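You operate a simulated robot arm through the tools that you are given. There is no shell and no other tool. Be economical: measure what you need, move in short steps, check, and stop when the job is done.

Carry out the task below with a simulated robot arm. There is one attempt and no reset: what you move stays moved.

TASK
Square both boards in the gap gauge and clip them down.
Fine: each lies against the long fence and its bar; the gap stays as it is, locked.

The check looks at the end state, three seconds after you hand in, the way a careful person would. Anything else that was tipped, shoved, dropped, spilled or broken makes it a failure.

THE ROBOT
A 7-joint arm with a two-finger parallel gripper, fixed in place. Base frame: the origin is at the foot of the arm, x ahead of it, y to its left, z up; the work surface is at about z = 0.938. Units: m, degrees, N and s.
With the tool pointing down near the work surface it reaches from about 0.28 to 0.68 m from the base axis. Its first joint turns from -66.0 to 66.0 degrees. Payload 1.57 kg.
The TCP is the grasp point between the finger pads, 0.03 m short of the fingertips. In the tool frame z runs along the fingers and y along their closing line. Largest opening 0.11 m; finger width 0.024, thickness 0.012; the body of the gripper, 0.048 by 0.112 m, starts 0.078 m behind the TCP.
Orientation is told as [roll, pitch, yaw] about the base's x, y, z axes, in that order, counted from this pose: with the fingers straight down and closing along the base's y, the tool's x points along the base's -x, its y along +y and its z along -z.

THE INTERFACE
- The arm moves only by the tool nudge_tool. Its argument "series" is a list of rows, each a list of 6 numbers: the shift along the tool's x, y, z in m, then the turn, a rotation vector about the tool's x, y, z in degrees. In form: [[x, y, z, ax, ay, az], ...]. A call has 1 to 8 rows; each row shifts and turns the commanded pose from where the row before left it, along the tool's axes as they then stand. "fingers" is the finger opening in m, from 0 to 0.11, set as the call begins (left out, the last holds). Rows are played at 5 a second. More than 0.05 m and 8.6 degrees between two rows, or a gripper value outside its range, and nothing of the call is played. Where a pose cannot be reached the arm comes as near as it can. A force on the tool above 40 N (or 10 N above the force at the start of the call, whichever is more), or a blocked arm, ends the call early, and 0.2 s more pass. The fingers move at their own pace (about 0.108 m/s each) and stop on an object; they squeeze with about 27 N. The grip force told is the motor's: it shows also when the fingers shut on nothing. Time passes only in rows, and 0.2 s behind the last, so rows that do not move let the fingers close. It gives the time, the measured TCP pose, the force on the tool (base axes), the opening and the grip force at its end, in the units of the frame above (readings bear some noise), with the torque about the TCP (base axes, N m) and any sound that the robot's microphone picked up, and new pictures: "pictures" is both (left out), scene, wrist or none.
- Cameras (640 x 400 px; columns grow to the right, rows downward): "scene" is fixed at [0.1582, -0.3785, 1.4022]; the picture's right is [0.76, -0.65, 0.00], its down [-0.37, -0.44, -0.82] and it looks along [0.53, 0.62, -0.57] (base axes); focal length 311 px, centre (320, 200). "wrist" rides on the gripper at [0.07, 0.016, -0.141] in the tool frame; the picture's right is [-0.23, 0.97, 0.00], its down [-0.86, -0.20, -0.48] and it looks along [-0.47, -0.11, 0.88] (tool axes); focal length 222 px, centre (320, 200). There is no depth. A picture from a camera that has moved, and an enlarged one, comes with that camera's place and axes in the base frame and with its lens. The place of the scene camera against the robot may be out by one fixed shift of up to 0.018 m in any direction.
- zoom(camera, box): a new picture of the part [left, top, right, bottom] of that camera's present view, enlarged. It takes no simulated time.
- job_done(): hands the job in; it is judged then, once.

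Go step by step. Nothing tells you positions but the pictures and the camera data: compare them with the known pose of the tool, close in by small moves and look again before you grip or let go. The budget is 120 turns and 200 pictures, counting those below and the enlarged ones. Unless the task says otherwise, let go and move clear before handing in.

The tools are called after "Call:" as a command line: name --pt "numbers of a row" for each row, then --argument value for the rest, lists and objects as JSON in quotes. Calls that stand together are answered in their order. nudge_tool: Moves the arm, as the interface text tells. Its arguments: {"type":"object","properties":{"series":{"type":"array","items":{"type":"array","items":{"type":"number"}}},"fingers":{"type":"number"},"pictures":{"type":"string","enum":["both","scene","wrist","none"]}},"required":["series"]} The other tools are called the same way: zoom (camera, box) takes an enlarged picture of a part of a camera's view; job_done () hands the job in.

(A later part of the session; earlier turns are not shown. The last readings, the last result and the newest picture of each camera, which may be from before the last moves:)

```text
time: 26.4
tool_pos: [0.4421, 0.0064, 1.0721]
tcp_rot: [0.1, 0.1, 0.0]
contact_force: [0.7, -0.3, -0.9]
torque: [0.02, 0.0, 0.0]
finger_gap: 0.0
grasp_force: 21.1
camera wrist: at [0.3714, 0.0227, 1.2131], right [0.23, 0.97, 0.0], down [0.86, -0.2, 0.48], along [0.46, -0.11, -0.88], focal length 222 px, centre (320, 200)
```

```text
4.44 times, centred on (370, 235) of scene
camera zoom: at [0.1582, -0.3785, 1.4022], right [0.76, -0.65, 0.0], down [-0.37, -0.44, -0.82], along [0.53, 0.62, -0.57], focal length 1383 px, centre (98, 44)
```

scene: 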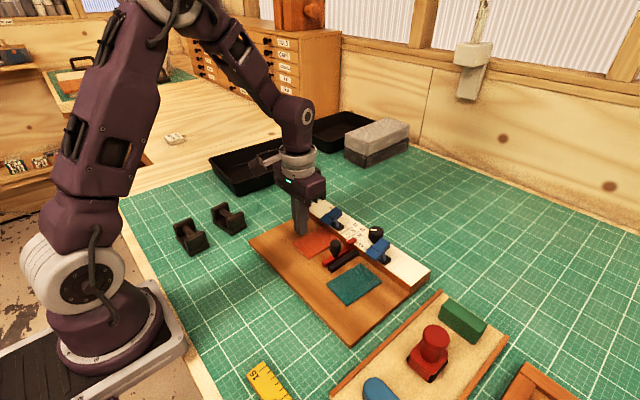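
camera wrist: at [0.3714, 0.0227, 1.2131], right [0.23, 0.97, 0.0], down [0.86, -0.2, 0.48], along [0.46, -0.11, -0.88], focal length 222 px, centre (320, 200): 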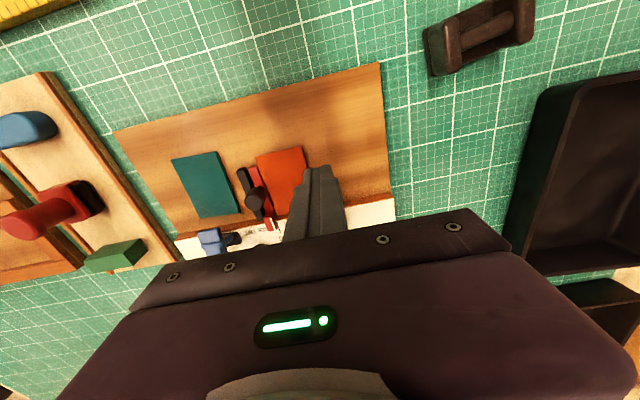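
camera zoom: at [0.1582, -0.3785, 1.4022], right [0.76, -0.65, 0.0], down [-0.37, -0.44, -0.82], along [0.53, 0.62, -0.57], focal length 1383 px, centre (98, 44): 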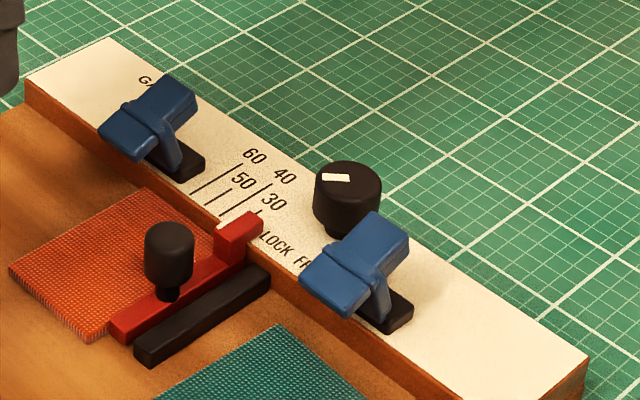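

The red bar moved about 2.3 mm (reference corner went from (85,235) to (93,242)). I'll grip its handle at about (0.4725, -0.076) and restore it; first move above it.

Call:
nudge_tool --pt "-0.015 -0.042 0 0 0 0" --pt "-0.0154 -0.0408 0 0 0 0" --pt "0 0 0.02 0 0 0" --pt "0 0 0.015 0 0 0" --pt "0 0 0 0 0 0" --fingers 0.05

Call:
zoom --camera "wrist" --box '[200, 80, 440, 230]'

```text
time: 27.6
tool_pos: [0.4732, -0.0762, 1.0351]
tcp_rot: [0.2, 0.1, 0.1]
contact_force: [-0.2, -0.2, -0.1]
torque: [0.02, 0.04, -0.02]
finger_gap: 0.0502
grasp_force: 0.1
camera wrist: at [0.4028, -0.0605, 1.1771], right [0.23, 0.97, 0.0], down [0.86, -0.2, 0.48], along [0.46, -0.11, -0.88], focal length 222 px, centre (320, 200)
```

scene: 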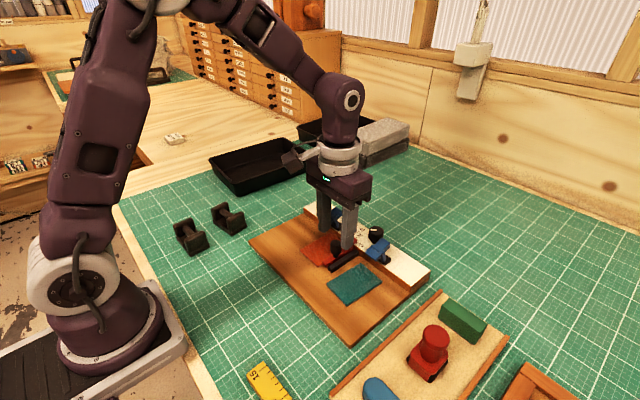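
wrist: 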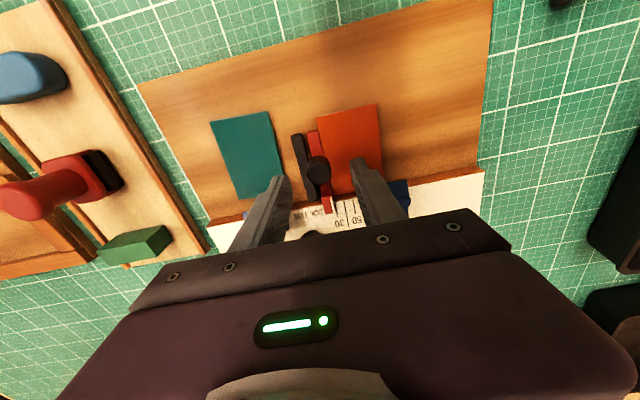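

```text
2.67 times, centred on (320, 155) of wrist
camera zoom: at [0.4028, -0.0605, 1.1771], right [0.23, 0.97, 0.0], down [0.86, -0.2, 0.48], along [0.46, -0.11, -0.88], focal length 592 px, centre (320, 320)
```

zoom: 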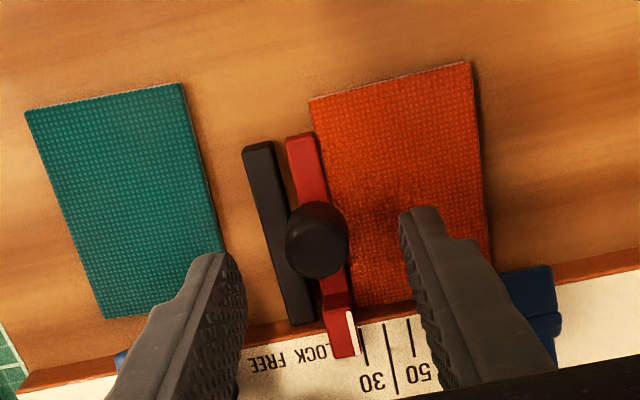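

Handle is centred between the fingers. Descend to tip z≈0.975 and grip it.

Call:
nudge_tool --pt "0 0 0.015 0 0 0" --pt "0 0 0.015 0 0 0" --pt "0 -0.001 0 0 0 0" --pictures "none"

Call:
nudge_tool --pt "0 0 0 0 0 0" --pt "0 0 0 0 0 0" --fingers 0.01 --pictures "none"

Call:
zoom --camera "scene" --box '[360, 215, 400, 255]'

```text
time: 28.4
tool_pos: [0.4721, -0.0786, 1.0067]
tcp_rot: [0.2, 0.1, 0.1]
contact_force: [0.4, -0.2, 0.5]
torque: [0.01, 0.03, 0.0]
finger_gap: 0.0499
grasp_force: 0.0
```

```text
time: 29.0
tool_pos: [0.4734, -0.0779, 1.007]
tcp_rot: [0.1, 0.1, 0.1]
contact_force: [0.8, -0.3, -3.2]
torque: [-0.03, -0.08, 0.01]
finger_gap: 0.0209
grasp_force: 34.2
```

```text
10.00 times, centred on (380, 235) of scene
camera zoom: at [0.1583, -0.3786, 1.4022], right [0.76, -0.65, 0.0], down [-0.37, -0.44, -0.82], along [0.53, 0.62, -0.57], focal length 3113 px, centre (-280, -150)
```

zoom: 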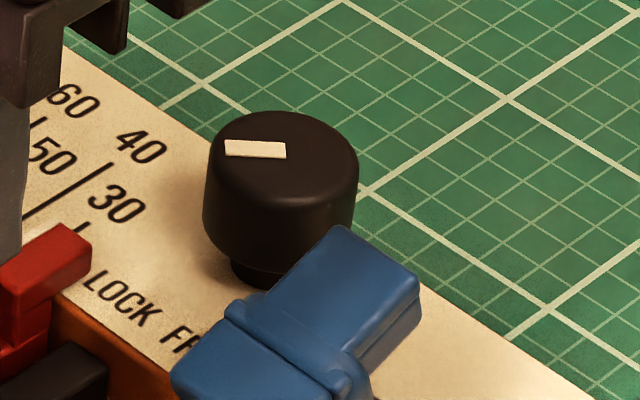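

Handle gripped with the bar unmoved from (93,242). Now shift +y by 2 mm and compare.

Call:
nudge_tool --pt "0 0.001 0 0 0 0" --pt "0 0.001 0 0 0 0" --pt "0 0 0 0 0 0" --pictures "none"

Call:
zoom --camera "scene" --box '[360, 215, 400, 255]'

```text
time: 29.8
tool_pos: [0.4737, -0.0762, 1.0073]
tcp_rot: [0.1, 0.1, 0.2]
contact_force: [-2.6, -1.2, -8.7]
torque: [-0.07, 0.04, -0.08]
finger_gap: 0.0211
grasp_force: 34.5
```

```text
10.00 times, centred on (380, 235) of scene
camera zoom: at [0.1583, -0.3786, 1.4022], right [0.76, -0.65, 0.0], down [-0.37, -0.44, -0.82], along [0.53, 0.62, -0.57], focal length 3113 px, centre (-280, -150)
```

zoom: 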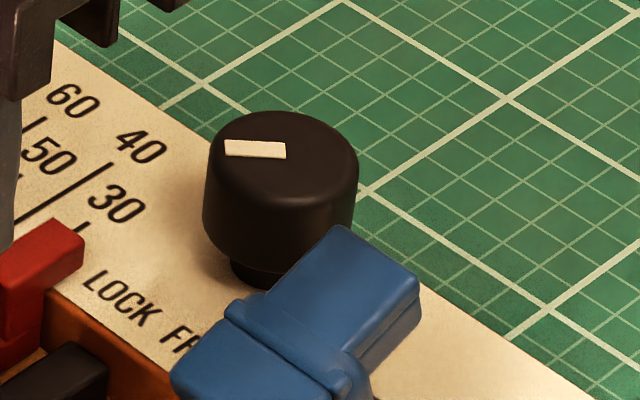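

The bar now matches its original image position. I'll release, rise, and re-compare.

Call:
nudge_tool --pt "0 0 0 0 0 0" --pt "0 0 0 0 0 0" --pt "0 0 -0.02 0 0 0" --pt "0 0 -0.03 0 0 0" --pt "0 0 -0.03 0 0 0" --pt "0 0 0 0 0 0" --fingers 0.045 --pictures "wrist"

Call:
zoom --camera "scene" --box '[360, 215, 400, 255]'

Call:
zoom --camera "scene" --box '[310, 220, 370, 270]'

```text
time: 31.2
tool_pos: [0.4755, -0.0773, 1.0873]
tcp_rot: [0.0, 0.1, 0.1]
contact_force: [-0.1, -0.3, -0.5]
torque: [0.0, 0.04, -0.01]
finger_gap: 0.0452
grasp_force: 0.1
camera wrist: at [0.4039, -0.061, 1.2289], right [0.23, 0.97, 0.0], down [0.86, -0.2, 0.48], along [0.46, -0.11, -0.88], focal length 222 px, centre (320, 200)
```

wrist: 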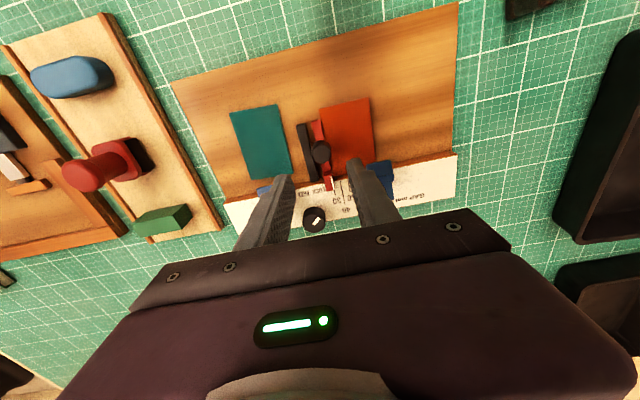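

```text
10.00 times, centred on (380, 235) of scene
camera zoom: at [0.1582, -0.3785, 1.4022], right [0.76, -0.65, 0.0], down [-0.37, -0.44, -0.82], along [0.53, 0.62, -0.57], focal length 3113 px, centre (-280, -150)
```

zoom: 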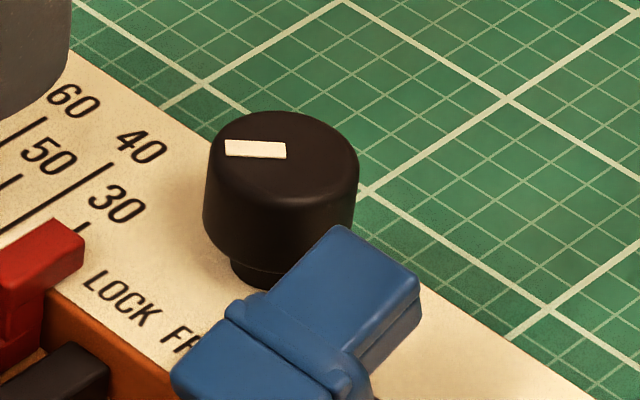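

```text
8.00 times, centred on (340, 245) of scene
camera zoom: at [0.1582, -0.3785, 1.4022], right [0.76, -0.65, 0.0], down [-0.37, -0.44, -0.82], along [0.53, 0.62, -0.57], focal length 2490 px, centre (160, -160)
```

zoom: 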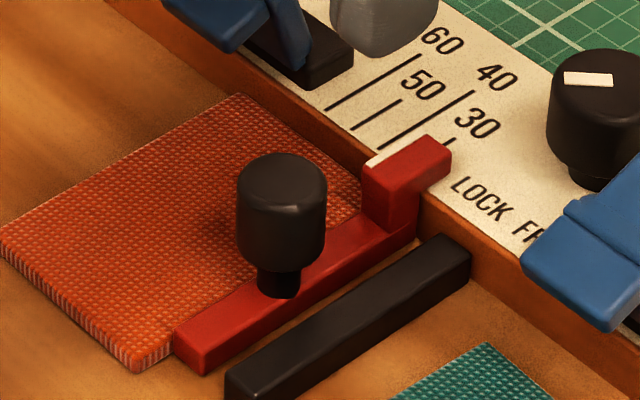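

Very close; I'll compare with another pre-contact zoom (5x) to refine.

Call:
zoom --camera "scene" --box '[270, 190, 370, 270]'

Call:
zoom --camera "scene" --box '[310, 190, 430, 280]'

Call:
zoom --camera "wrist" --box '[290, 110, 370, 240]'

```text
5.00 times, centred on (320, 230) of scene
camera zoom: at [0.1582, -0.3785, 1.4022], right [0.76, -0.65, 0.0], down [-0.37, -0.44, -0.82], along [0.53, 0.62, -0.57], focal length 1556 px, centre (320, 50)
```

zoom: 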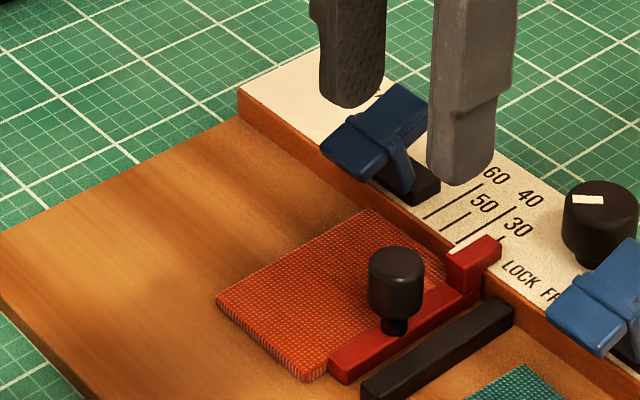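

```text
4.44 times, centred on (370, 235) of scene
camera zoom: at [0.1582, -0.3785, 1.4022], right [0.76, -0.65, 0.0], down [-0.37, -0.44, -0.82], along [0.53, 0.62, -0.57], focal length 1383 px, centre (98, 44)
```

zoom: 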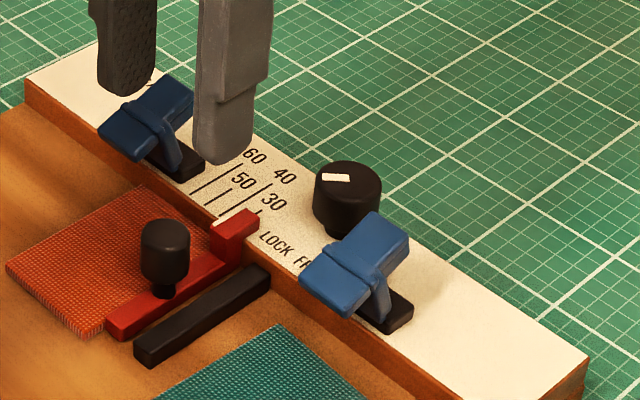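

```text
3.08 times, centred on (330, 175) of wrist
camera zoom: at [0.4039, -0.061, 1.2289], right [0.23, 0.97, 0.0], down [0.86, -0.2, 0.48], along [0.46, -0.11, -0.88], focal length 684 px, centre (289, 277)
```

zoom: 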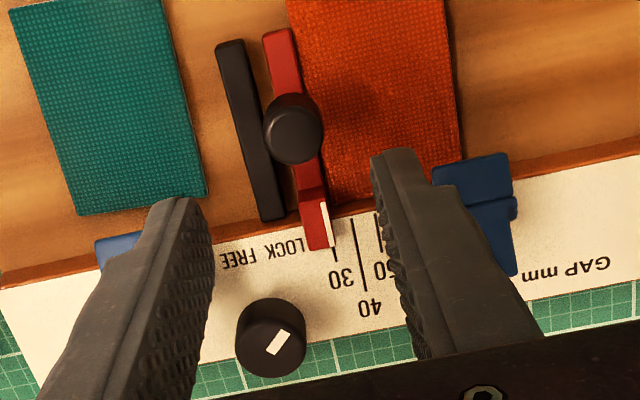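

The pointer now sits at the 30 line as originally. Next, the lock: I'll rise and turn the gripper 90° so it can close on the lock knob (≈(0.556, -0.103)) along x.

Call:
nudge_tool --pt "0 0 -0.02 0 0 0" --pt "-0.02 -0.01 0 0 0 -8" --pt "-0.02 -0.01 0 0 0 -8" --pt "-0.01 -0.0 0 0 0 -8" --pt "0 0 0 0 0 -8" --pt "0 0 0 0 0 -8" --pt "0 0 0 0 0 -8" --pictures "none"

Call:
nudge_tool --pt "0 0 0 0 0 -8" --pt "0 0 0 0 0 -8" --pt "0 0 0 0 0 -8" --pt "0 0 0 0 0 -8" --pt "0 0 0 0 0 -8" --pt "0 0 0 0 0 -2" --pt "0 0 0 0 0 0"

```text
time: 32.8
tool_pos: [0.5236, -0.0917, 1.1059]
tcp_rot: [0.0, 0.1, 48.3]
contact_force: [0.0, -0.8, 0.1]
torque: [0.02, -0.01, -0.01]
finger_gap: 0.045
grasp_force: 0.0
```

```text
time: 34.4
tool_pos: [0.5252, -0.0899, 1.106]
tcp_rot: [0.1, -0.1, 90.1]
contact_force: [0.2, -0.8, -0.6]
torque: [-0.01, 0.02, 0.01]
finger_gap: 0.0449
grasp_force: 0.1
camera wrist: at [0.5077, -0.1603, 1.2485], right [-0.97, 0.23, 0.0], down [0.2, 0.85, 0.48], along [0.11, 0.47, -0.88], focal length 222 px, centre (320, 200)
```

scene: 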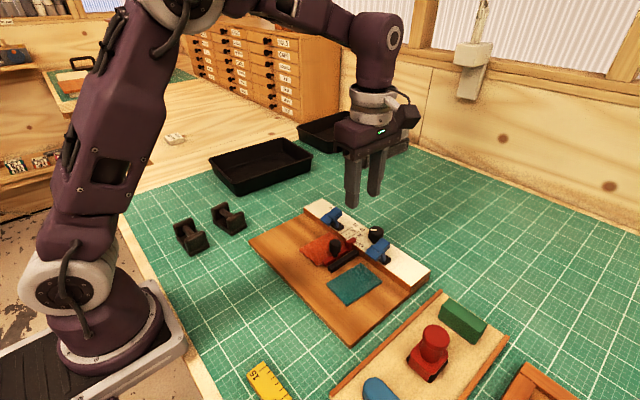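
wrist: 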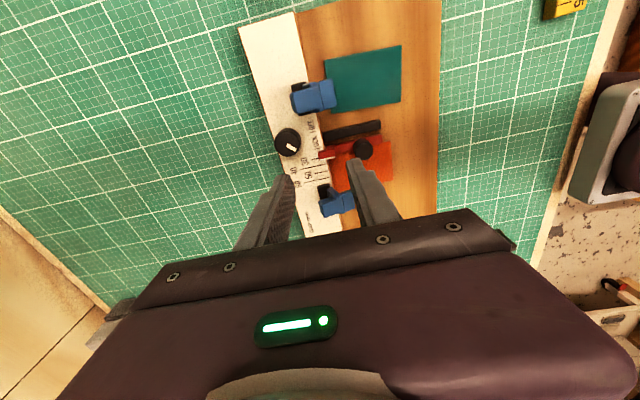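

Call:
zoom --camera "wrist" --box '[260, 60, 360, 190]'

```text
3.08 times, centred on (310, 125) of wrist
camera zoom: at [0.5077, -0.1603, 1.2485], right [-0.97, 0.23, 0.0], down [0.2, 0.85, 0.48], along [0.11, 0.47, -0.88], focal length 684 px, centre (351, 431)
```

zoom: 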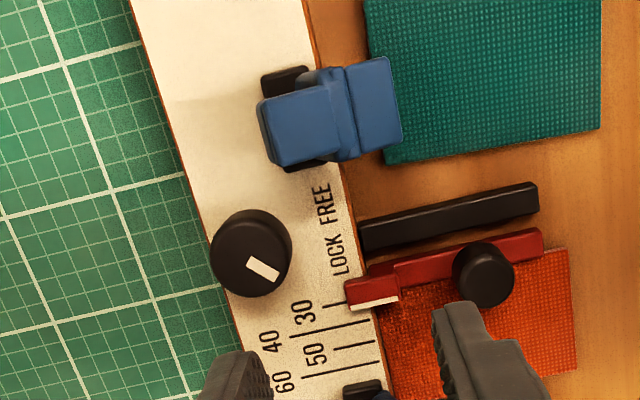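

I'll move above the knob centre (~(0.557,-0.103)) and lower to just above it, then look.

Call:
nudge_tool --pt "0.013 -0.032 0 0 0 0" --pt "0 0 0.03 0 0 0" --pt "0 0 0.03 0 0 0" --pt "0 0 0 0 0 0"

Call:
zoom --camera "scene" --box '[330, 180, 430, 260]'

```text
time: 35.4
tool_pos: [0.5551, -0.1044, 1.0471]
tcp_rot: [0.1, -0.1, 90.0]
contact_force: [0.1, -0.2, 0.0]
torque: [-0.03, -0.01, 0.02]
finger_gap: 0.045
grasp_force: 0.1
camera wrist: at [0.5383, -0.1737, 1.1883], right [-0.97, 0.23, 0.0], down [0.2, 0.85, 0.48], along [0.11, 0.47, -0.88], focal length 222 px, centre (320, 200)
```

scene: 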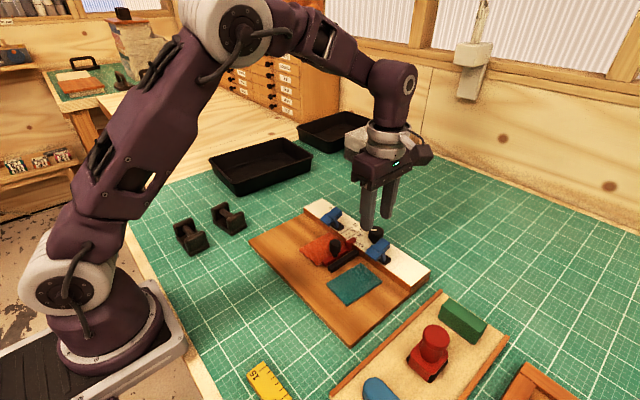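
wrist: 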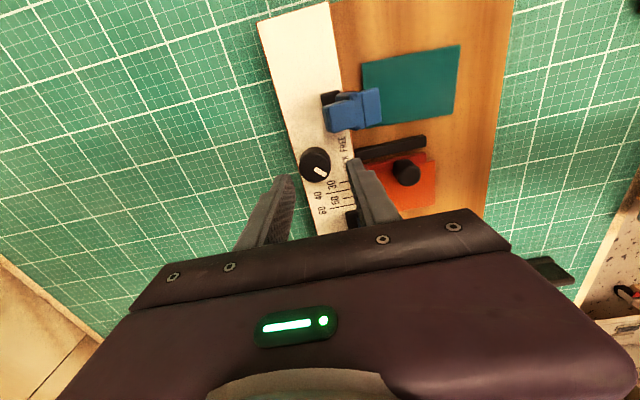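

```text
5.00 times, centred on (380, 220) of scene
camera zoom: at [0.1582, -0.3785, 1.4022], right [0.76, -0.65, 0.0], down [-0.37, -0.44, -0.82], along [0.53, 0.62, -0.57], focal length 1556 px, centre (20, 100)
```

zoom: 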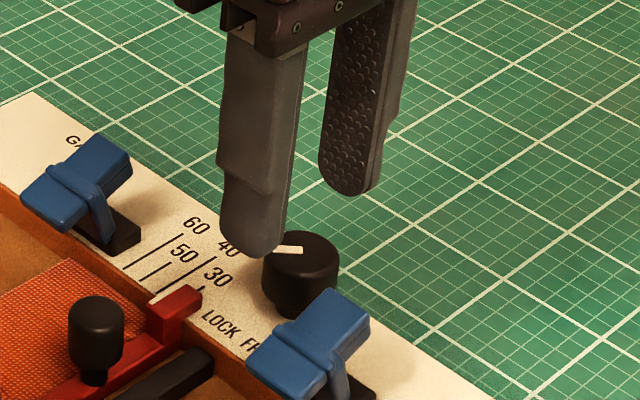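

Aligned over the knob. Descending to straddle it.

Call:
nudge_tool --pt "0 -0.002 0.012 0 0 0" --pt "0 0 0.012 0 0 0" --pt "0 0 0.012 0 0 0" --pt "0 0 0 0 0 0"

Call:
zoom --camera "scene" --box '[330, 180, 430, 260]'

```text
time: 36.4
tool_pos: [0.5573, -0.1031, 1.0091]
tcp_rot: [0.1, -0.2, 90.0]
contact_force: [-0.6, -0.9, 0.1]
torque: [0.05, -0.03, -0.02]
finger_gap: 0.0449
grasp_force: 0.0
camera wrist: at [0.5404, -0.1741, 1.1516], right [-0.97, 0.23, 0.0], down [0.2, 0.85, 0.48], along [0.11, 0.47, -0.88], focal length 222 px, centre (320, 200)
```

scene: 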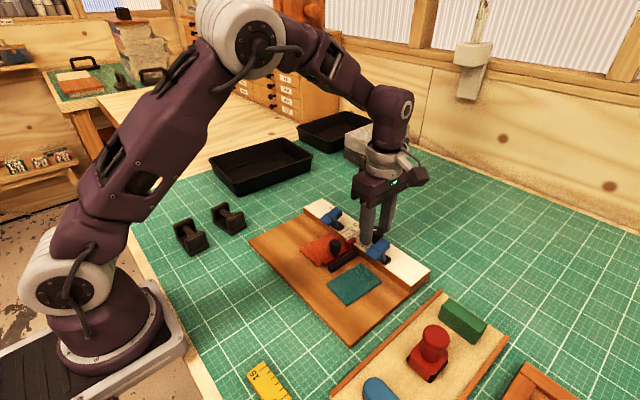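
wrist: 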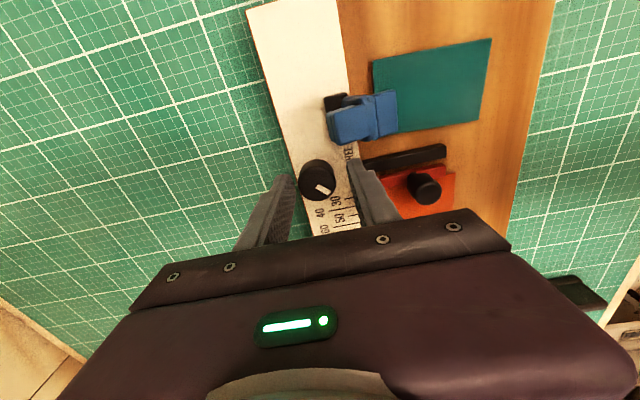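

```text
5.00 times, centred on (380, 220) of scene
camera zoom: at [0.1582, -0.3785, 1.4022], right [0.76, -0.65, 0.0], down [-0.37, -0.44, -0.82], along [0.53, 0.62, -0.57], focal length 1556 px, centre (20, 100)
```

zoom: 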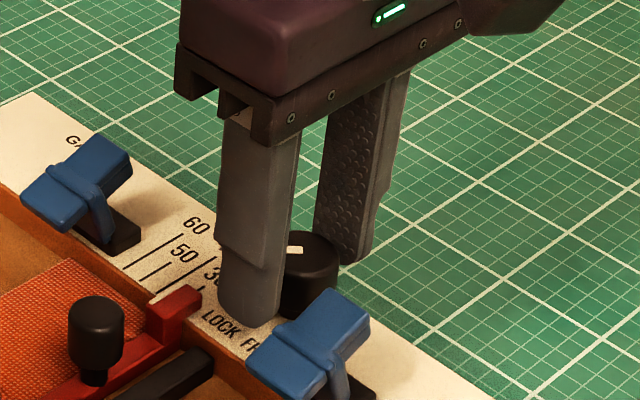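

Fingers straddle the knob. I'll close and feel whether it turns clockwise (from above) by a small angle.

Call:
nudge_tool --pt "0 0 0 0 0 0" --pt "0 0 0 0 0 0" --fingers 0.01 --pictures "none"

Call:
nudge_tool --pt "0 0 0 0 0 4" --pt "0 0 0 0 0 4" --pt "0 0 0 0 0 0" --pictures "wrist"

Call:
zoom --camera "scene" --box '[360, 215, 400, 255]'

```text
time: 37.0
tool_pos: [0.5603, -0.1047, 1.0109]
tcp_rot: [-0.2, 0.0, 90.2]
contact_force: [23.9, -1.6, -9.0]
torque: [-0.07, -0.88, 0.04]
finger_gap: 0.0292
grasp_force: 39.3
```

```text
time: 37.8
tool_pos: [0.56, -0.1014, 1.0106]
tcp_rot: [-0.2, -0.2, 82.1]
contact_force: [28.3, 7.8, -7.7]
torque: [0.31, -0.79, 0.49]
finger_gap: 0.0294
grasp_force: 39.1
camera wrist: at [0.5327, -0.1696, 1.1518], right [-0.93, 0.36, 0.0], down [0.31, 0.82, 0.48], along [0.18, 0.45, -0.88], focal length 222 px, centre (320, 200)
```

wrist: 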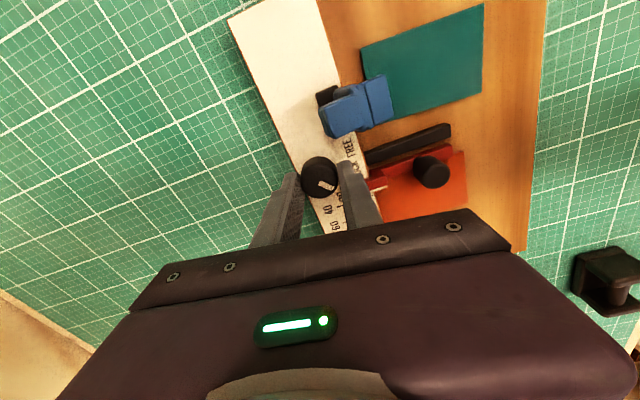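

```text
10.00 times, centred on (380, 235) of scene
camera zoom: at [0.1591, -0.3784, 1.4021], right [0.76, -0.65, 0.0], down [-0.37, -0.44, -0.82], along [0.53, 0.62, -0.58], focal length 3113 px, centre (-280, -150)
```

zoom: 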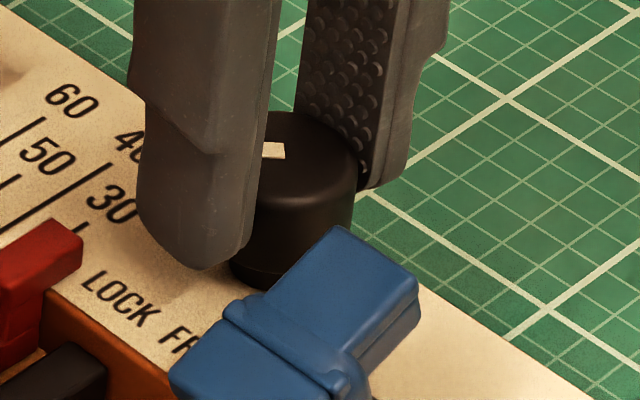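

Clockwise seems blocked (mark unchanged, 0.5 N m), and the grip is off-centre by ~3 mm in x. I'll undo the turn, open, recentre and regrip.

Call:
nudge_tool --pt "0 0 0 0 0 -8" --pt "0 -0.0035 0 0 0 0" --pt "0 0 0 0 0 0" --fingers 0.045 --pictures "none"

Call:
nudge_tool --pt "0 0 0 0 0 0" --pt "0 0 0 0 0 0" --fingers 0.01 --pictures "none"

Call:
zoom --camera "scene" --box '[360, 215, 400, 255]'

```text
time: 38.6
tool_pos: [0.5606, -0.1031, 1.0102]
tcp_rot: [0.1, -0.2, 90.1]
contact_force: [-0.5, 0.5, -0.4]
torque: [-0.04, 0.0, -0.02]
finger_gap: 0.045
grasp_force: 0.0
```

```text
time: 39.2
tool_pos: [0.561, -0.1027, 1.0102]
tcp_rot: [0.2, -0.1, 90.0]
contact_force: [-10.2, -0.2, 2.2]
torque: [-0.1, 0.46, -0.04]
finger_gap: 0.0294
grasp_force: 39.1
```

```text
10.00 times, centred on (380, 235) of scene
camera zoom: at [0.1579, -0.3785, 1.4023], right [0.76, -0.65, 0.0], down [-0.37, -0.44, -0.82], along [0.53, 0.62, -0.57], focal length 3113 px, centre (-280, -150)
```

zoom: 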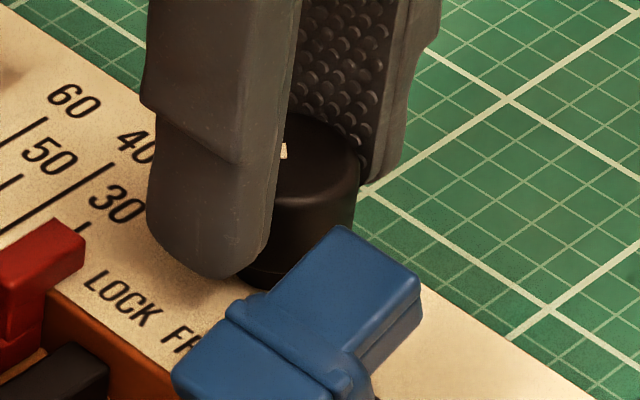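

Shift back 1 mm to null the side load, then re-test a small clockwise turn.

Call:
nudge_tool --pt "0 0.001 0 0 0 0" --pt "0 0 0 0 0 3" --pt "0 0 0 0 0 3" --pt "0 0 0 0 0 0" --pictures "none"

Call:
zoom --camera "scene" --box '[360, 215, 400, 255]'

Call:
zoom --camera "wrist" --box '[280, 130, 380, 230]'

```text
time: 40.2
tool_pos: [0.5596, -0.1036, 1.0102]
tcp_rot: [0.3, -0.1, 84.0]
contact_force: [-6.9, -3.2, -16.2]
torque: [-0.25, 0.21, 0.45]
finger_gap: 0.0291
grasp_force: 39.3
```

```text
10.00 times, centred on (380, 235) of scene
camera zoom: at [0.1583, -0.3787, 1.4021], right [0.76, -0.65, 0.0], down [-0.37, -0.44, -0.82], along [0.53, 0.62, -0.57], focal length 3113 px, centre (-280, -150)
```

zoom: 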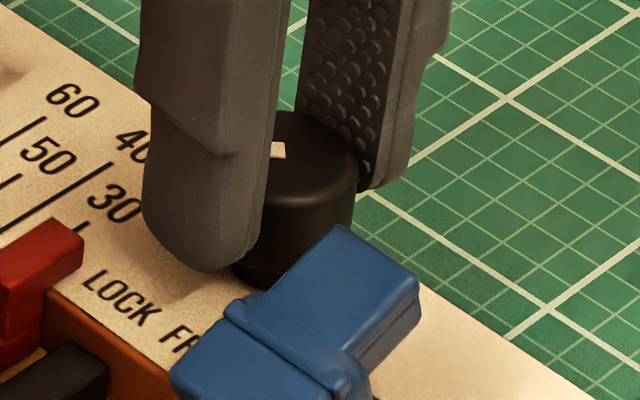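

```text
4.00 times, centred on (330, 180) of wrist
camera zoom: at [0.536, -0.171, 1.152], right [-0.94, 0.33, 0.0], down [0.29, 0.83, 0.48], along [0.15, 0.45, -0.88], focal length 888 px, centre (280, 280)
```

zoom: 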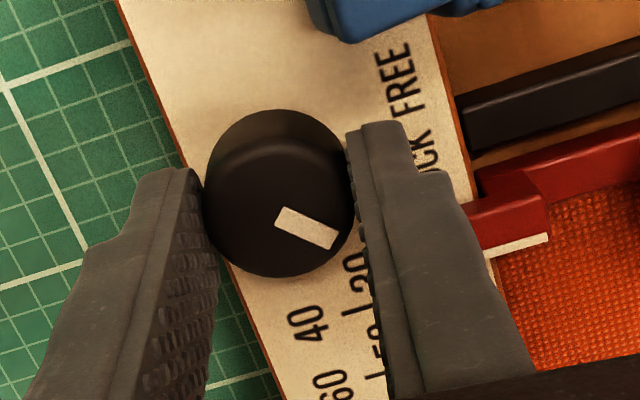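

Clockwise is definitely at its stop. I'll go back and test counter-clockwise gently by a few degrees.

Call:
nudge_tool --pt "0 0 0 0 0 -6" --pt "0 0 0 0 0 -5" --pt "0 0 0 0 0 -5" --pt "0 0 0 0 0 0" --pictures "none"

Call:
zoom --camera "wrist" --box '[280, 130, 380, 230]'

Call:
zoom --camera "scene" --box '[360, 215, 400, 255]'

```text
time: 41.2
tool_pos: [0.5593, -0.1042, 1.011]
tcp_rot: [0.4, -0.2, 100.1]
contact_force: [-20.4, -5.5, -14.8]
torque: [-0.21, 0.65, -0.04]
finger_gap: 0.0295
grasp_force: 39.1
```

```text
4.00 times, centred on (330, 180) of wrist
camera zoom: at [0.5556, -0.1749, 1.152], right [-1.0, 0.05, 0.0], down [0.05, 0.88, 0.48], along [0.02, 0.48, -0.88], focal length 888 px, centre (280, 280)
```

zoom: 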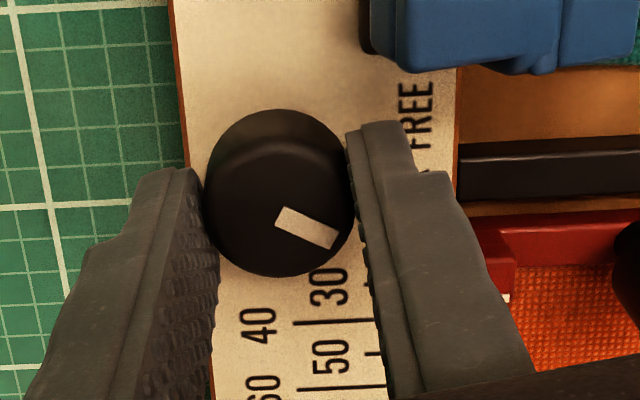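

```text
10.00 times, centred on (380, 235) of scene
camera zoom: at [0.1579, -0.3788, 1.4022], right [0.76, -0.65, 0.0], down [-0.37, -0.44, -0.82], along [0.53, 0.62, -0.57], focal length 3113 px, centre (-280, -150)
```

zoom: 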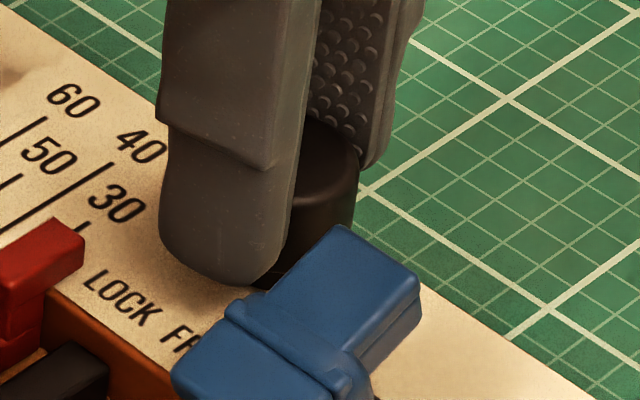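

The knob turns freely counter-clockwise, so the initial end was one stop where the bar was nonetheless loose. I'll continue towards the other end, watching torque.

Call:
nudge_tool --pt "0 0.0015 0 0 0 -6" --pt "0 0 0 0 0 -6" --pt "0 0 0 0 0 -6" --pt "0 0 0 0 0 0" --pictures "wrist"

Call:
zoom --camera "wrist" --box '[270, 100, 400, 230]'

```text
time: 42.2
tool_pos: [0.5597, -0.1034, 1.01]
tcp_rot: [0.0, -0.2, 118.1]
contact_force: [-14.8, -6.0, -27.2]
torque: [-0.09, 0.43, 0.0]
finger_gap: 0.0293
grasp_force: 38.6
camera wrist: at [0.5772, -0.1727, 1.152], right [-0.97, -0.26, 0.0], down [-0.23, 0.85, 0.48], along [-0.13, 0.46, -0.88], focal length 222 px, centre (320, 200)
```

wrist: 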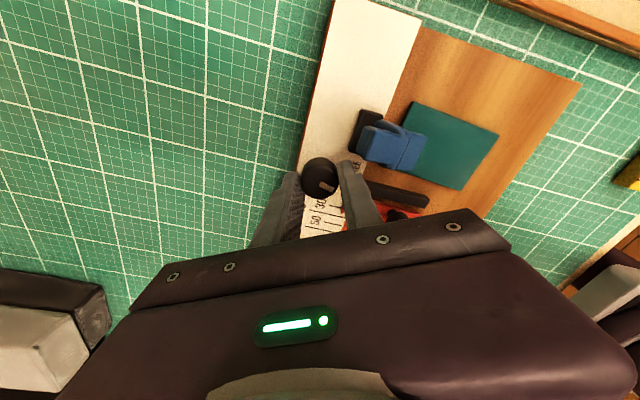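

```text
3.08 times, centred on (335, 165) of wrist
camera zoom: at [0.5772, -0.1727, 1.152], right [-0.97, -0.26, 0.0], down [-0.23, 0.85, 0.48], along [-0.13, 0.46, -0.88], focal length 684 px, centre (274, 308)
```

zoom: 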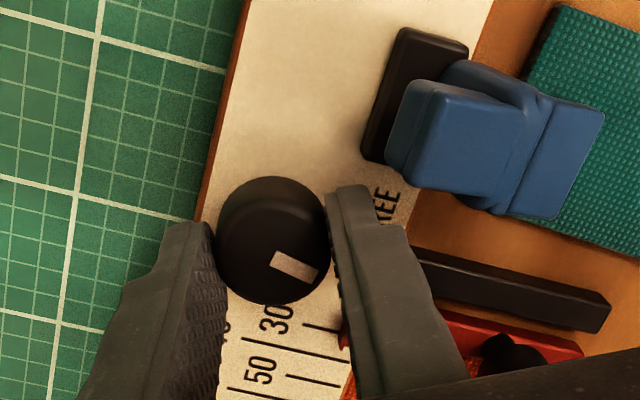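

Turning with no torque. I'll relieve the vertical pull by 1 mm and keep going counter-clockwise.

Call:
nudge_tool --pt "0 0.0005 0.001 0 0 -7" --pt "0 0 0 0 0 -7" --pt "0 0 0 0 0 -7" --pt "0 0 0 0 0 -7" --pt "0 0 0 0 0 0" --pictures "none"

Call:
zoom --camera "wrist" --box '[270, 100, 400, 230]'

```text
time: 43.4
tool_pos: [0.5579, -0.1036, 1.01]
tcp_rot: [0.0, -0.1, 146.2]
contact_force: [-12.3, -4.5, 10.0]
torque: [-0.06, 0.62, -0.01]
finger_gap: 0.0293
grasp_force: 39.5
```

```text
3.08 times, centred on (335, 165) of wrist
camera zoom: at [0.6062, -0.1562, 1.1523], right [-0.73, -0.68, 0.0], down [-0.6, 0.64, 0.48], along [-0.33, 0.35, -0.88], focal length 684 px, centre (274, 308)
```

zoom: 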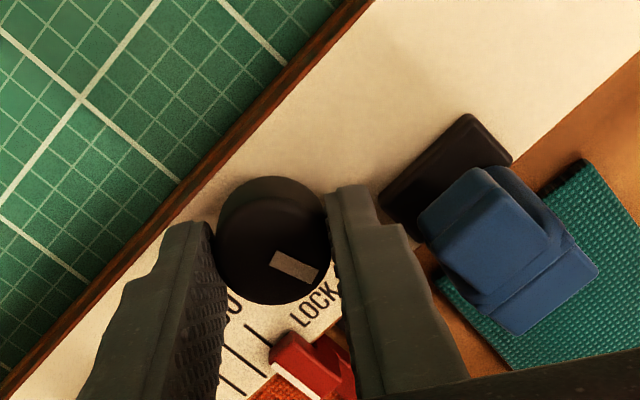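

Mark now points towards FREE at about -22°. Continuing until the other stop.

Call:
nudge_tool --pt "0 0 0 0 0 -7" --pt "0 0 0 0 0 -7" --pt "0 0 0 0 0 -7" --pt "0 0 0 0 0 0" --pictures "none"

Call:
zoom --camera "wrist" --box '[270, 100, 400, 230]'

```text
time: 44.4
tool_pos: [0.5581, -0.1044, 1.011]
tcp_rot: [-0.2, 0.1, 167.1]
contact_force: [-9.5, -8.9, 15.4]
torque: [-0.39, 0.2, 0.01]
finger_gap: 0.0295
grasp_force: 39.0
```

```text
3.08 times, centred on (335, 165) of wrist
camera zoom: at [0.6218, -0.1357, 1.1522], right [-0.44, -0.9, 0.0], down [-0.79, 0.38, 0.48], along [-0.43, 0.21, -0.88], focal length 684 px, centre (274, 308)
```

zoom: 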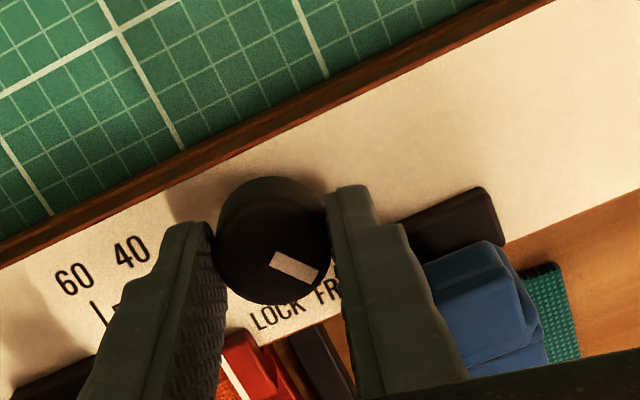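

Mark at about -43°. A few more degrees to feel for the stop.

Call:
nudge_tool --pt "0 0 0 0 0 -4" --pt "0 0 0 0 0 -3" --pt "0 0 0 0 0 0" --pictures "none"

Call:
zoom --camera "wrist" --box '[270, 100, 400, 230]'

```text
time: 45.2
tool_pos: [0.5589, -0.1046, 1.0111]
tcp_rot: [-0.1, 0.1, 174.2]
contact_force: [-8.9, -13.1, 20.2]
torque: [-0.39, -0.37, -0.01]
finger_gap: 0.0293
grasp_force: 39.2
```

```text
3.08 times, centred on (335, 165) of wrist
camera zoom: at [0.6251, -0.1279, 1.1522], right [-0.33, -0.95, 0.0], down [-0.83, 0.29, 0.48], along [-0.45, 0.16, -0.88], focal length 684 px, centre (274, 308)
```

zoom: 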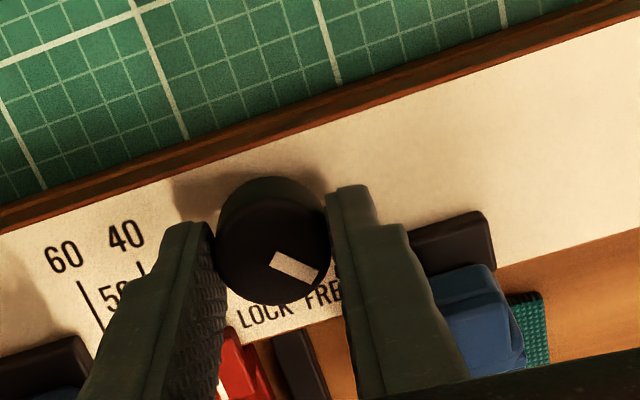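

Still turning freely past -50°, no stop. I'll now release and test whether the bar is held in this state by lightly nudging its handle (the gripper is again closing along y).

Call:
nudge_tool --pt "0 0 0 0 0 0" --pt "0 0 -0.015 0 0 0" --pt "0 0 -0.03 0 0 0" --pt "0 0 -0.02 0 0 -5.8" --pt "-0.04 -0.014 0 0 0 0" --pt "-0.046 -0.014 0 0 0 0" --pt "0 0 0 0 0 0" --fingers 0.05

Call:
zoom --camera "scene" --box '[360, 215, 400, 255]'

```text
time: 46.8
tool_pos: [0.4732, -0.0753, 1.0761]
tcp_rot: [0.0, -0.1, 179.9]
contact_force: [0.5, -0.3, 0.3]
torque: [-0.02, 0.01, 0.04]
finger_gap: 0.0502
grasp_force: 0.0
camera wrist: at [0.542, -0.0916, 1.217], right [-0.23, -0.97, 0.0], down [-0.85, 0.2, 0.48], along [-0.47, 0.11, -0.88], focal length 222 px, centre (320, 200)
```

scene: 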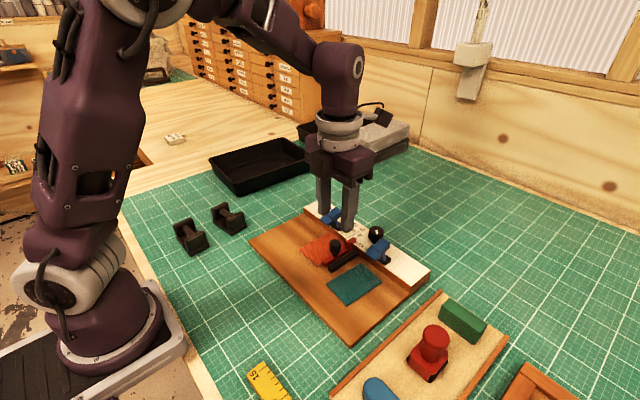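
wrist: 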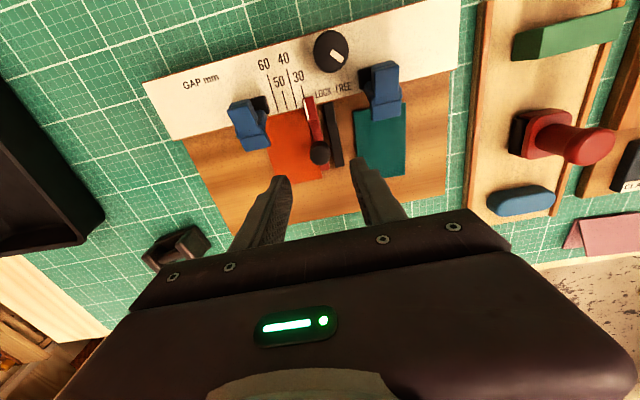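

```text
10.00 times, centred on (380, 235) of scene
camera zoom: at [0.1582, -0.3785, 1.4022], right [0.76, -0.65, 0.0], down [-0.37, -0.44, -0.82], along [0.53, 0.62, -0.57], focal length 3113 px, centre (-280, -150)
```

zoom: 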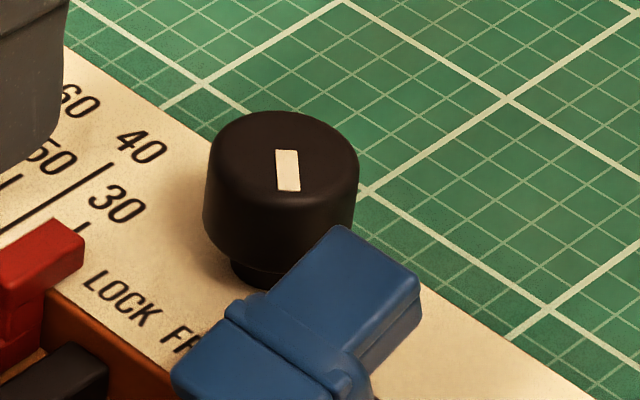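

This viewpoint is useful: mark now points to FREE. I'll zoom to see the pointer and clips, then grip the handle.

Call:
zoom --camera "wrist" --box '[220, 20, 420, 180]'

Call:
nudge_tool --pt "0 0 0.03 0 0 0" --pt "0 0 0.03 0 0 0" --pt "0 0 0.01 0 0 0" --pt "0 0 0 0 0 0" --pictures "none"

```text
2.50 times, centred on (320, 100) of wrist
camera zoom: at [0.542, -0.0916, 1.217], right [-0.23, -0.97, 0.0], down [-0.85, 0.2, 0.48], along [-0.47, 0.11, -0.88], focal length 555 px, centre (320, 450)
```

zoom: 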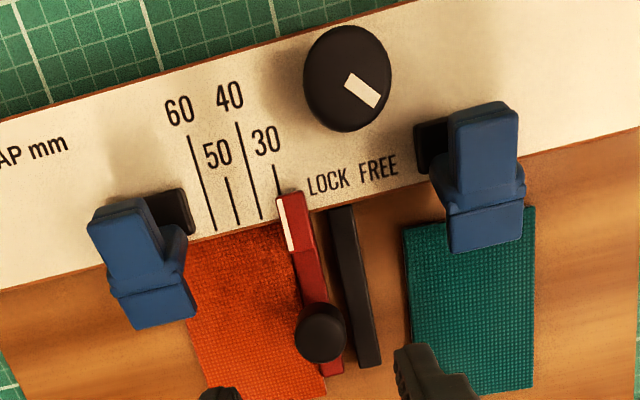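

```text
time: 47.8
tool_pos: [0.4726, -0.0755, 1.0052]
tcp_rot: [-0.1, 0.0, 180.0]
contact_force: [0.0, -0.6, 0.5]
torque: [0.01, -0.01, 0.01]
finger_gap: 0.0501
grasp_force: 0.0
```

Pointer sits at 30. Close on the handle and read the side force.

Call:
nudge_tool --pt "0 0 0 0 0 0" --pt "0 0 0 0 0 0" --fingers 0.01 --pictures "none"

Call:
zoom --camera "scene" --box '[360, 215, 400, 255]'

```text
time: 48.4
tool_pos: [0.4736, -0.076, 1.0056]
tcp_rot: [-0.1, -0.2, 179.9]
contact_force: [0.1, -0.3, -3.0]
torque: [0.03, -0.05, -0.05]
finger_gap: 0.0208
grasp_force: 34.7
```

```text
10.00 times, centred on (380, 235) of scene
camera zoom: at [0.1582, -0.3785, 1.4022], right [0.76, -0.65, 0.0], down [-0.37, -0.44, -0.82], along [0.53, 0.62, -0.57], focal length 3113 px, centre (-280, -150)
```

zoom: 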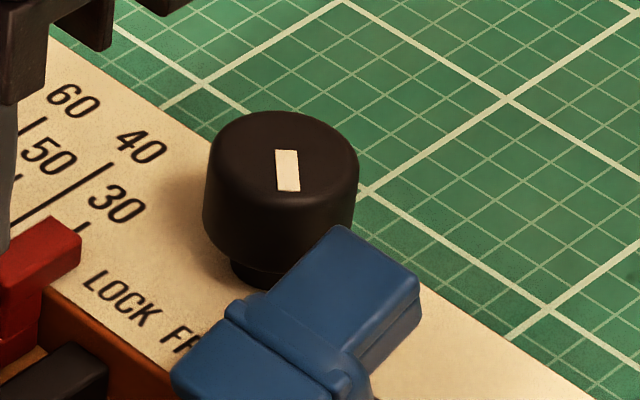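

The bar shifted ~0.7 mm freely with no force, so it's free here too. I'll nudge -y 1 mm, measuring force.

Call:
nudge_tool --pt "0 0.0005 0 0 0 0" --pt "0 0.0005 0 0 0 0" --pictures "none"

Call:
zoom --camera "scene" --box '[360, 215, 400, 255]'

Call:
zoom --camera "scene" --box '[310, 220, 370, 270]'

```text
time: 49.0
tool_pos: [0.4731, -0.0764, 1.0057]
tcp_rot: [-0.1, 0.1, 180.0]
contact_force: [0.7, 0.8, 7.3]
torque: [0.0, 0.44, -0.03]
finger_gap: 0.0208
grasp_force: 33.5
```

```text
10.00 times, centred on (380, 235) of scene
camera zoom: at [0.1581, -0.3785, 1.4022], right [0.76, -0.65, 0.0], down [-0.37, -0.44, -0.82], along [0.53, 0.62, -0.57], focal length 3113 px, centre (-280, -150)
```

zoom: 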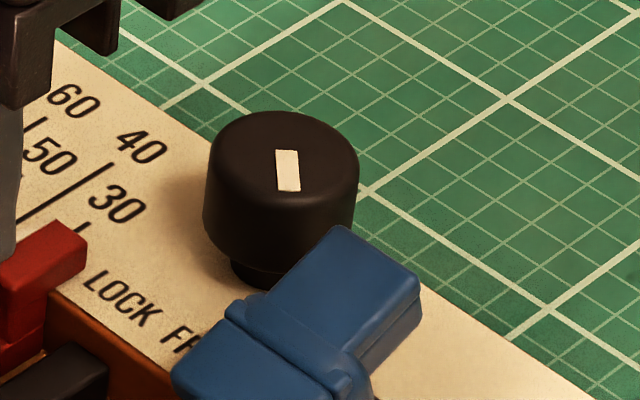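

```text
8.00 times, centred on (340, 245) of scene
camera zoom: at [0.1581, -0.3785, 1.4022], right [0.76, -0.65, 0.0], down [-0.37, -0.44, -0.82], along [0.53, 0.62, -0.57], focal length 2490 px, centre (160, -160)
```

zoom: 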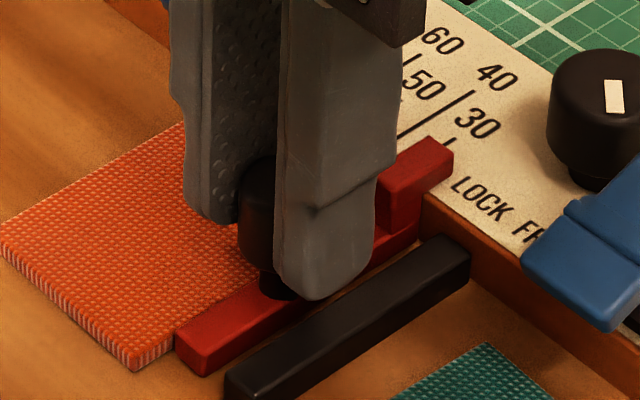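

The bar is back at the original reference (corner matches), but it is loose in this state too. The label says LOCK at the clockwise end, so I'll go back to the knob, turn it firmly clockwise to its end and re-test.

Call:
nudge_tool --pt "0 0 0 0 0 0" --pt "0 0 0 0 0 0" --pt "0 0 -0.03 0 0 0" --pt "0 0 -0.04 0 0 0" --pt "0.043 0.0145 0 0 0 0" --pt "0.043 0.0145 0 0 0 0" --pt "0 0 0.03 0 0 0" --pt "0 0 0 0 0 0" --fingers 0.044

Call:
zoom --camera "scene" --box '[310, 220, 370, 270]'

```text
time: 50.8
tool_pos: [0.5601, -0.1061, 1.0443]
tcp_rot: [0.0, -0.1, 179.9]
contact_force: [0.0, 0.0, 0.3]
torque: [-0.01, 0.02, -0.01]
finger_gap: 0.0441
grasp_force: 0.0
camera wrist: at [0.6289, -0.1231, 1.1858], right [-0.23, -0.97, 0.0], down [-0.85, 0.2, 0.48], along [-0.47, 0.11, -0.88], focal length 222 px, centre (320, 200)
```

scene: 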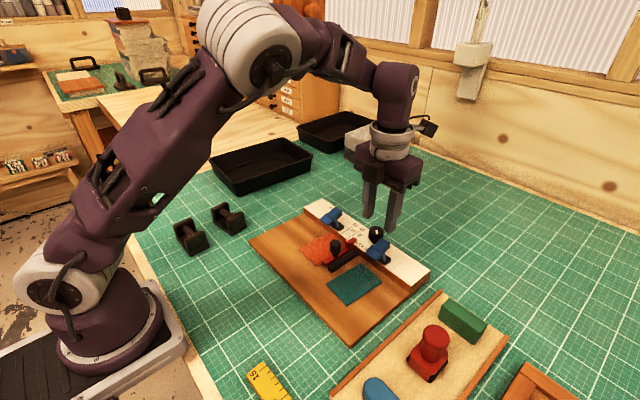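
wrist: 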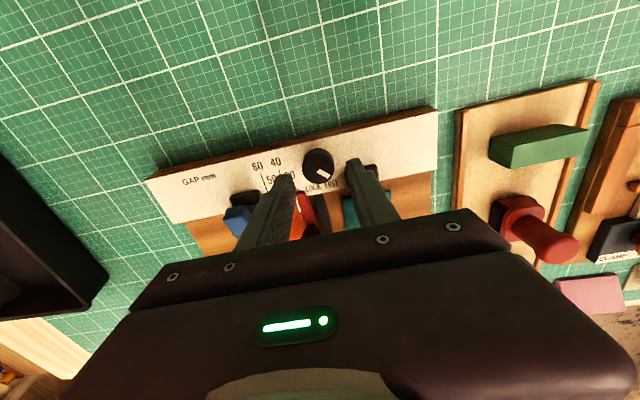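

```text
8.00 times, centred on (340, 245) of scene
camera zoom: at [0.1582, -0.3785, 1.4022], right [0.76, -0.65, 0.0], down [-0.37, -0.44, -0.82], along [0.53, 0.62, -0.57], focal length 2490 px, centre (160, -160)
```

zoom: 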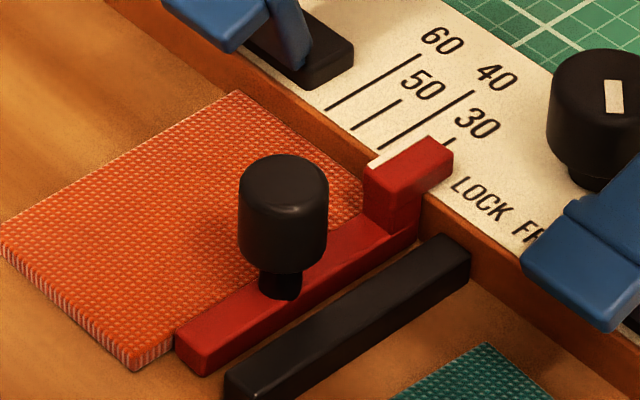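

The bar is exactly at reference. Lowering onto the knob and gripping.

Call:
nudge_tool --pt "0 0 0.017 0 0 0" --pt "0 0 0.016 0 0 0" --pt "0 0 0 0 0 0" --pictures "none"

Call:
nudge_tool --pt "0 0 0 0 0 0" --pt "0 0 0 0 0 0" --fingers 0.01 --pictures "none"

Call:
nudge_tool --pt "0 0 0 0 0 7" --pt "0 0 0 0 0 7" --pt "0 0 0 0 0 7" --pt "0 0 0 0 0 7" --pt "0 0 0 0 0 7" --pt "0 0 0 0 0 7" --pt "0 0 0 0 0 0" --pictures "none"

Call:
zoom --camera "wrist" --box '[270, 100, 400, 230]'

```text
time: 51.6
tool_pos: [0.559, -0.1046, 1.0115]
tcp_rot: [0.0, -0.2, 179.9]
contact_force: [0.2, 0.2, 0.7]
torque: [0.02, 0.0, 0.0]
finger_gap: 0.0439
grasp_force: 0.1
```

```text
time: 52.2
tool_pos: [0.5592, -0.1039, 1.0114]
tcp_rot: [-0.2, -0.1, 179.9]
contact_force: [-0.2, 8.5, -2.9]
torque: [0.29, -0.19, 0.01]
finger_gap: 0.0291
grasp_force: 39.1
```

```text
time: 53.8
tool_pos: [0.5587, -0.1031, 1.0116]
tcp_rot: [-0.1, -0.3, 137.8]
contact_force: [2.2, 21.3, -4.1]
torque: [0.55, -0.14, 0.04]
finger_gap: 0.0292
grasp_force: 39.0
```

```text
3.08 times, centred on (335, 165) of wrist
camera zoom: at [0.5989, -0.1632, 1.1532], right [-0.82, -0.57, 0.0], down [-0.5, 0.72, 0.48], along [-0.27, 0.4, -0.88], focal length 684 px, centre (274, 308)
```

zoom: 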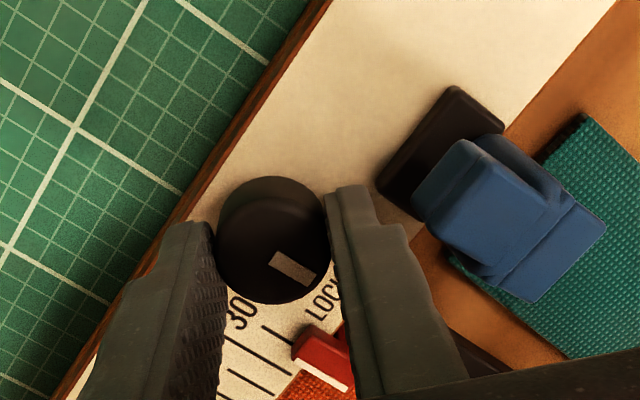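

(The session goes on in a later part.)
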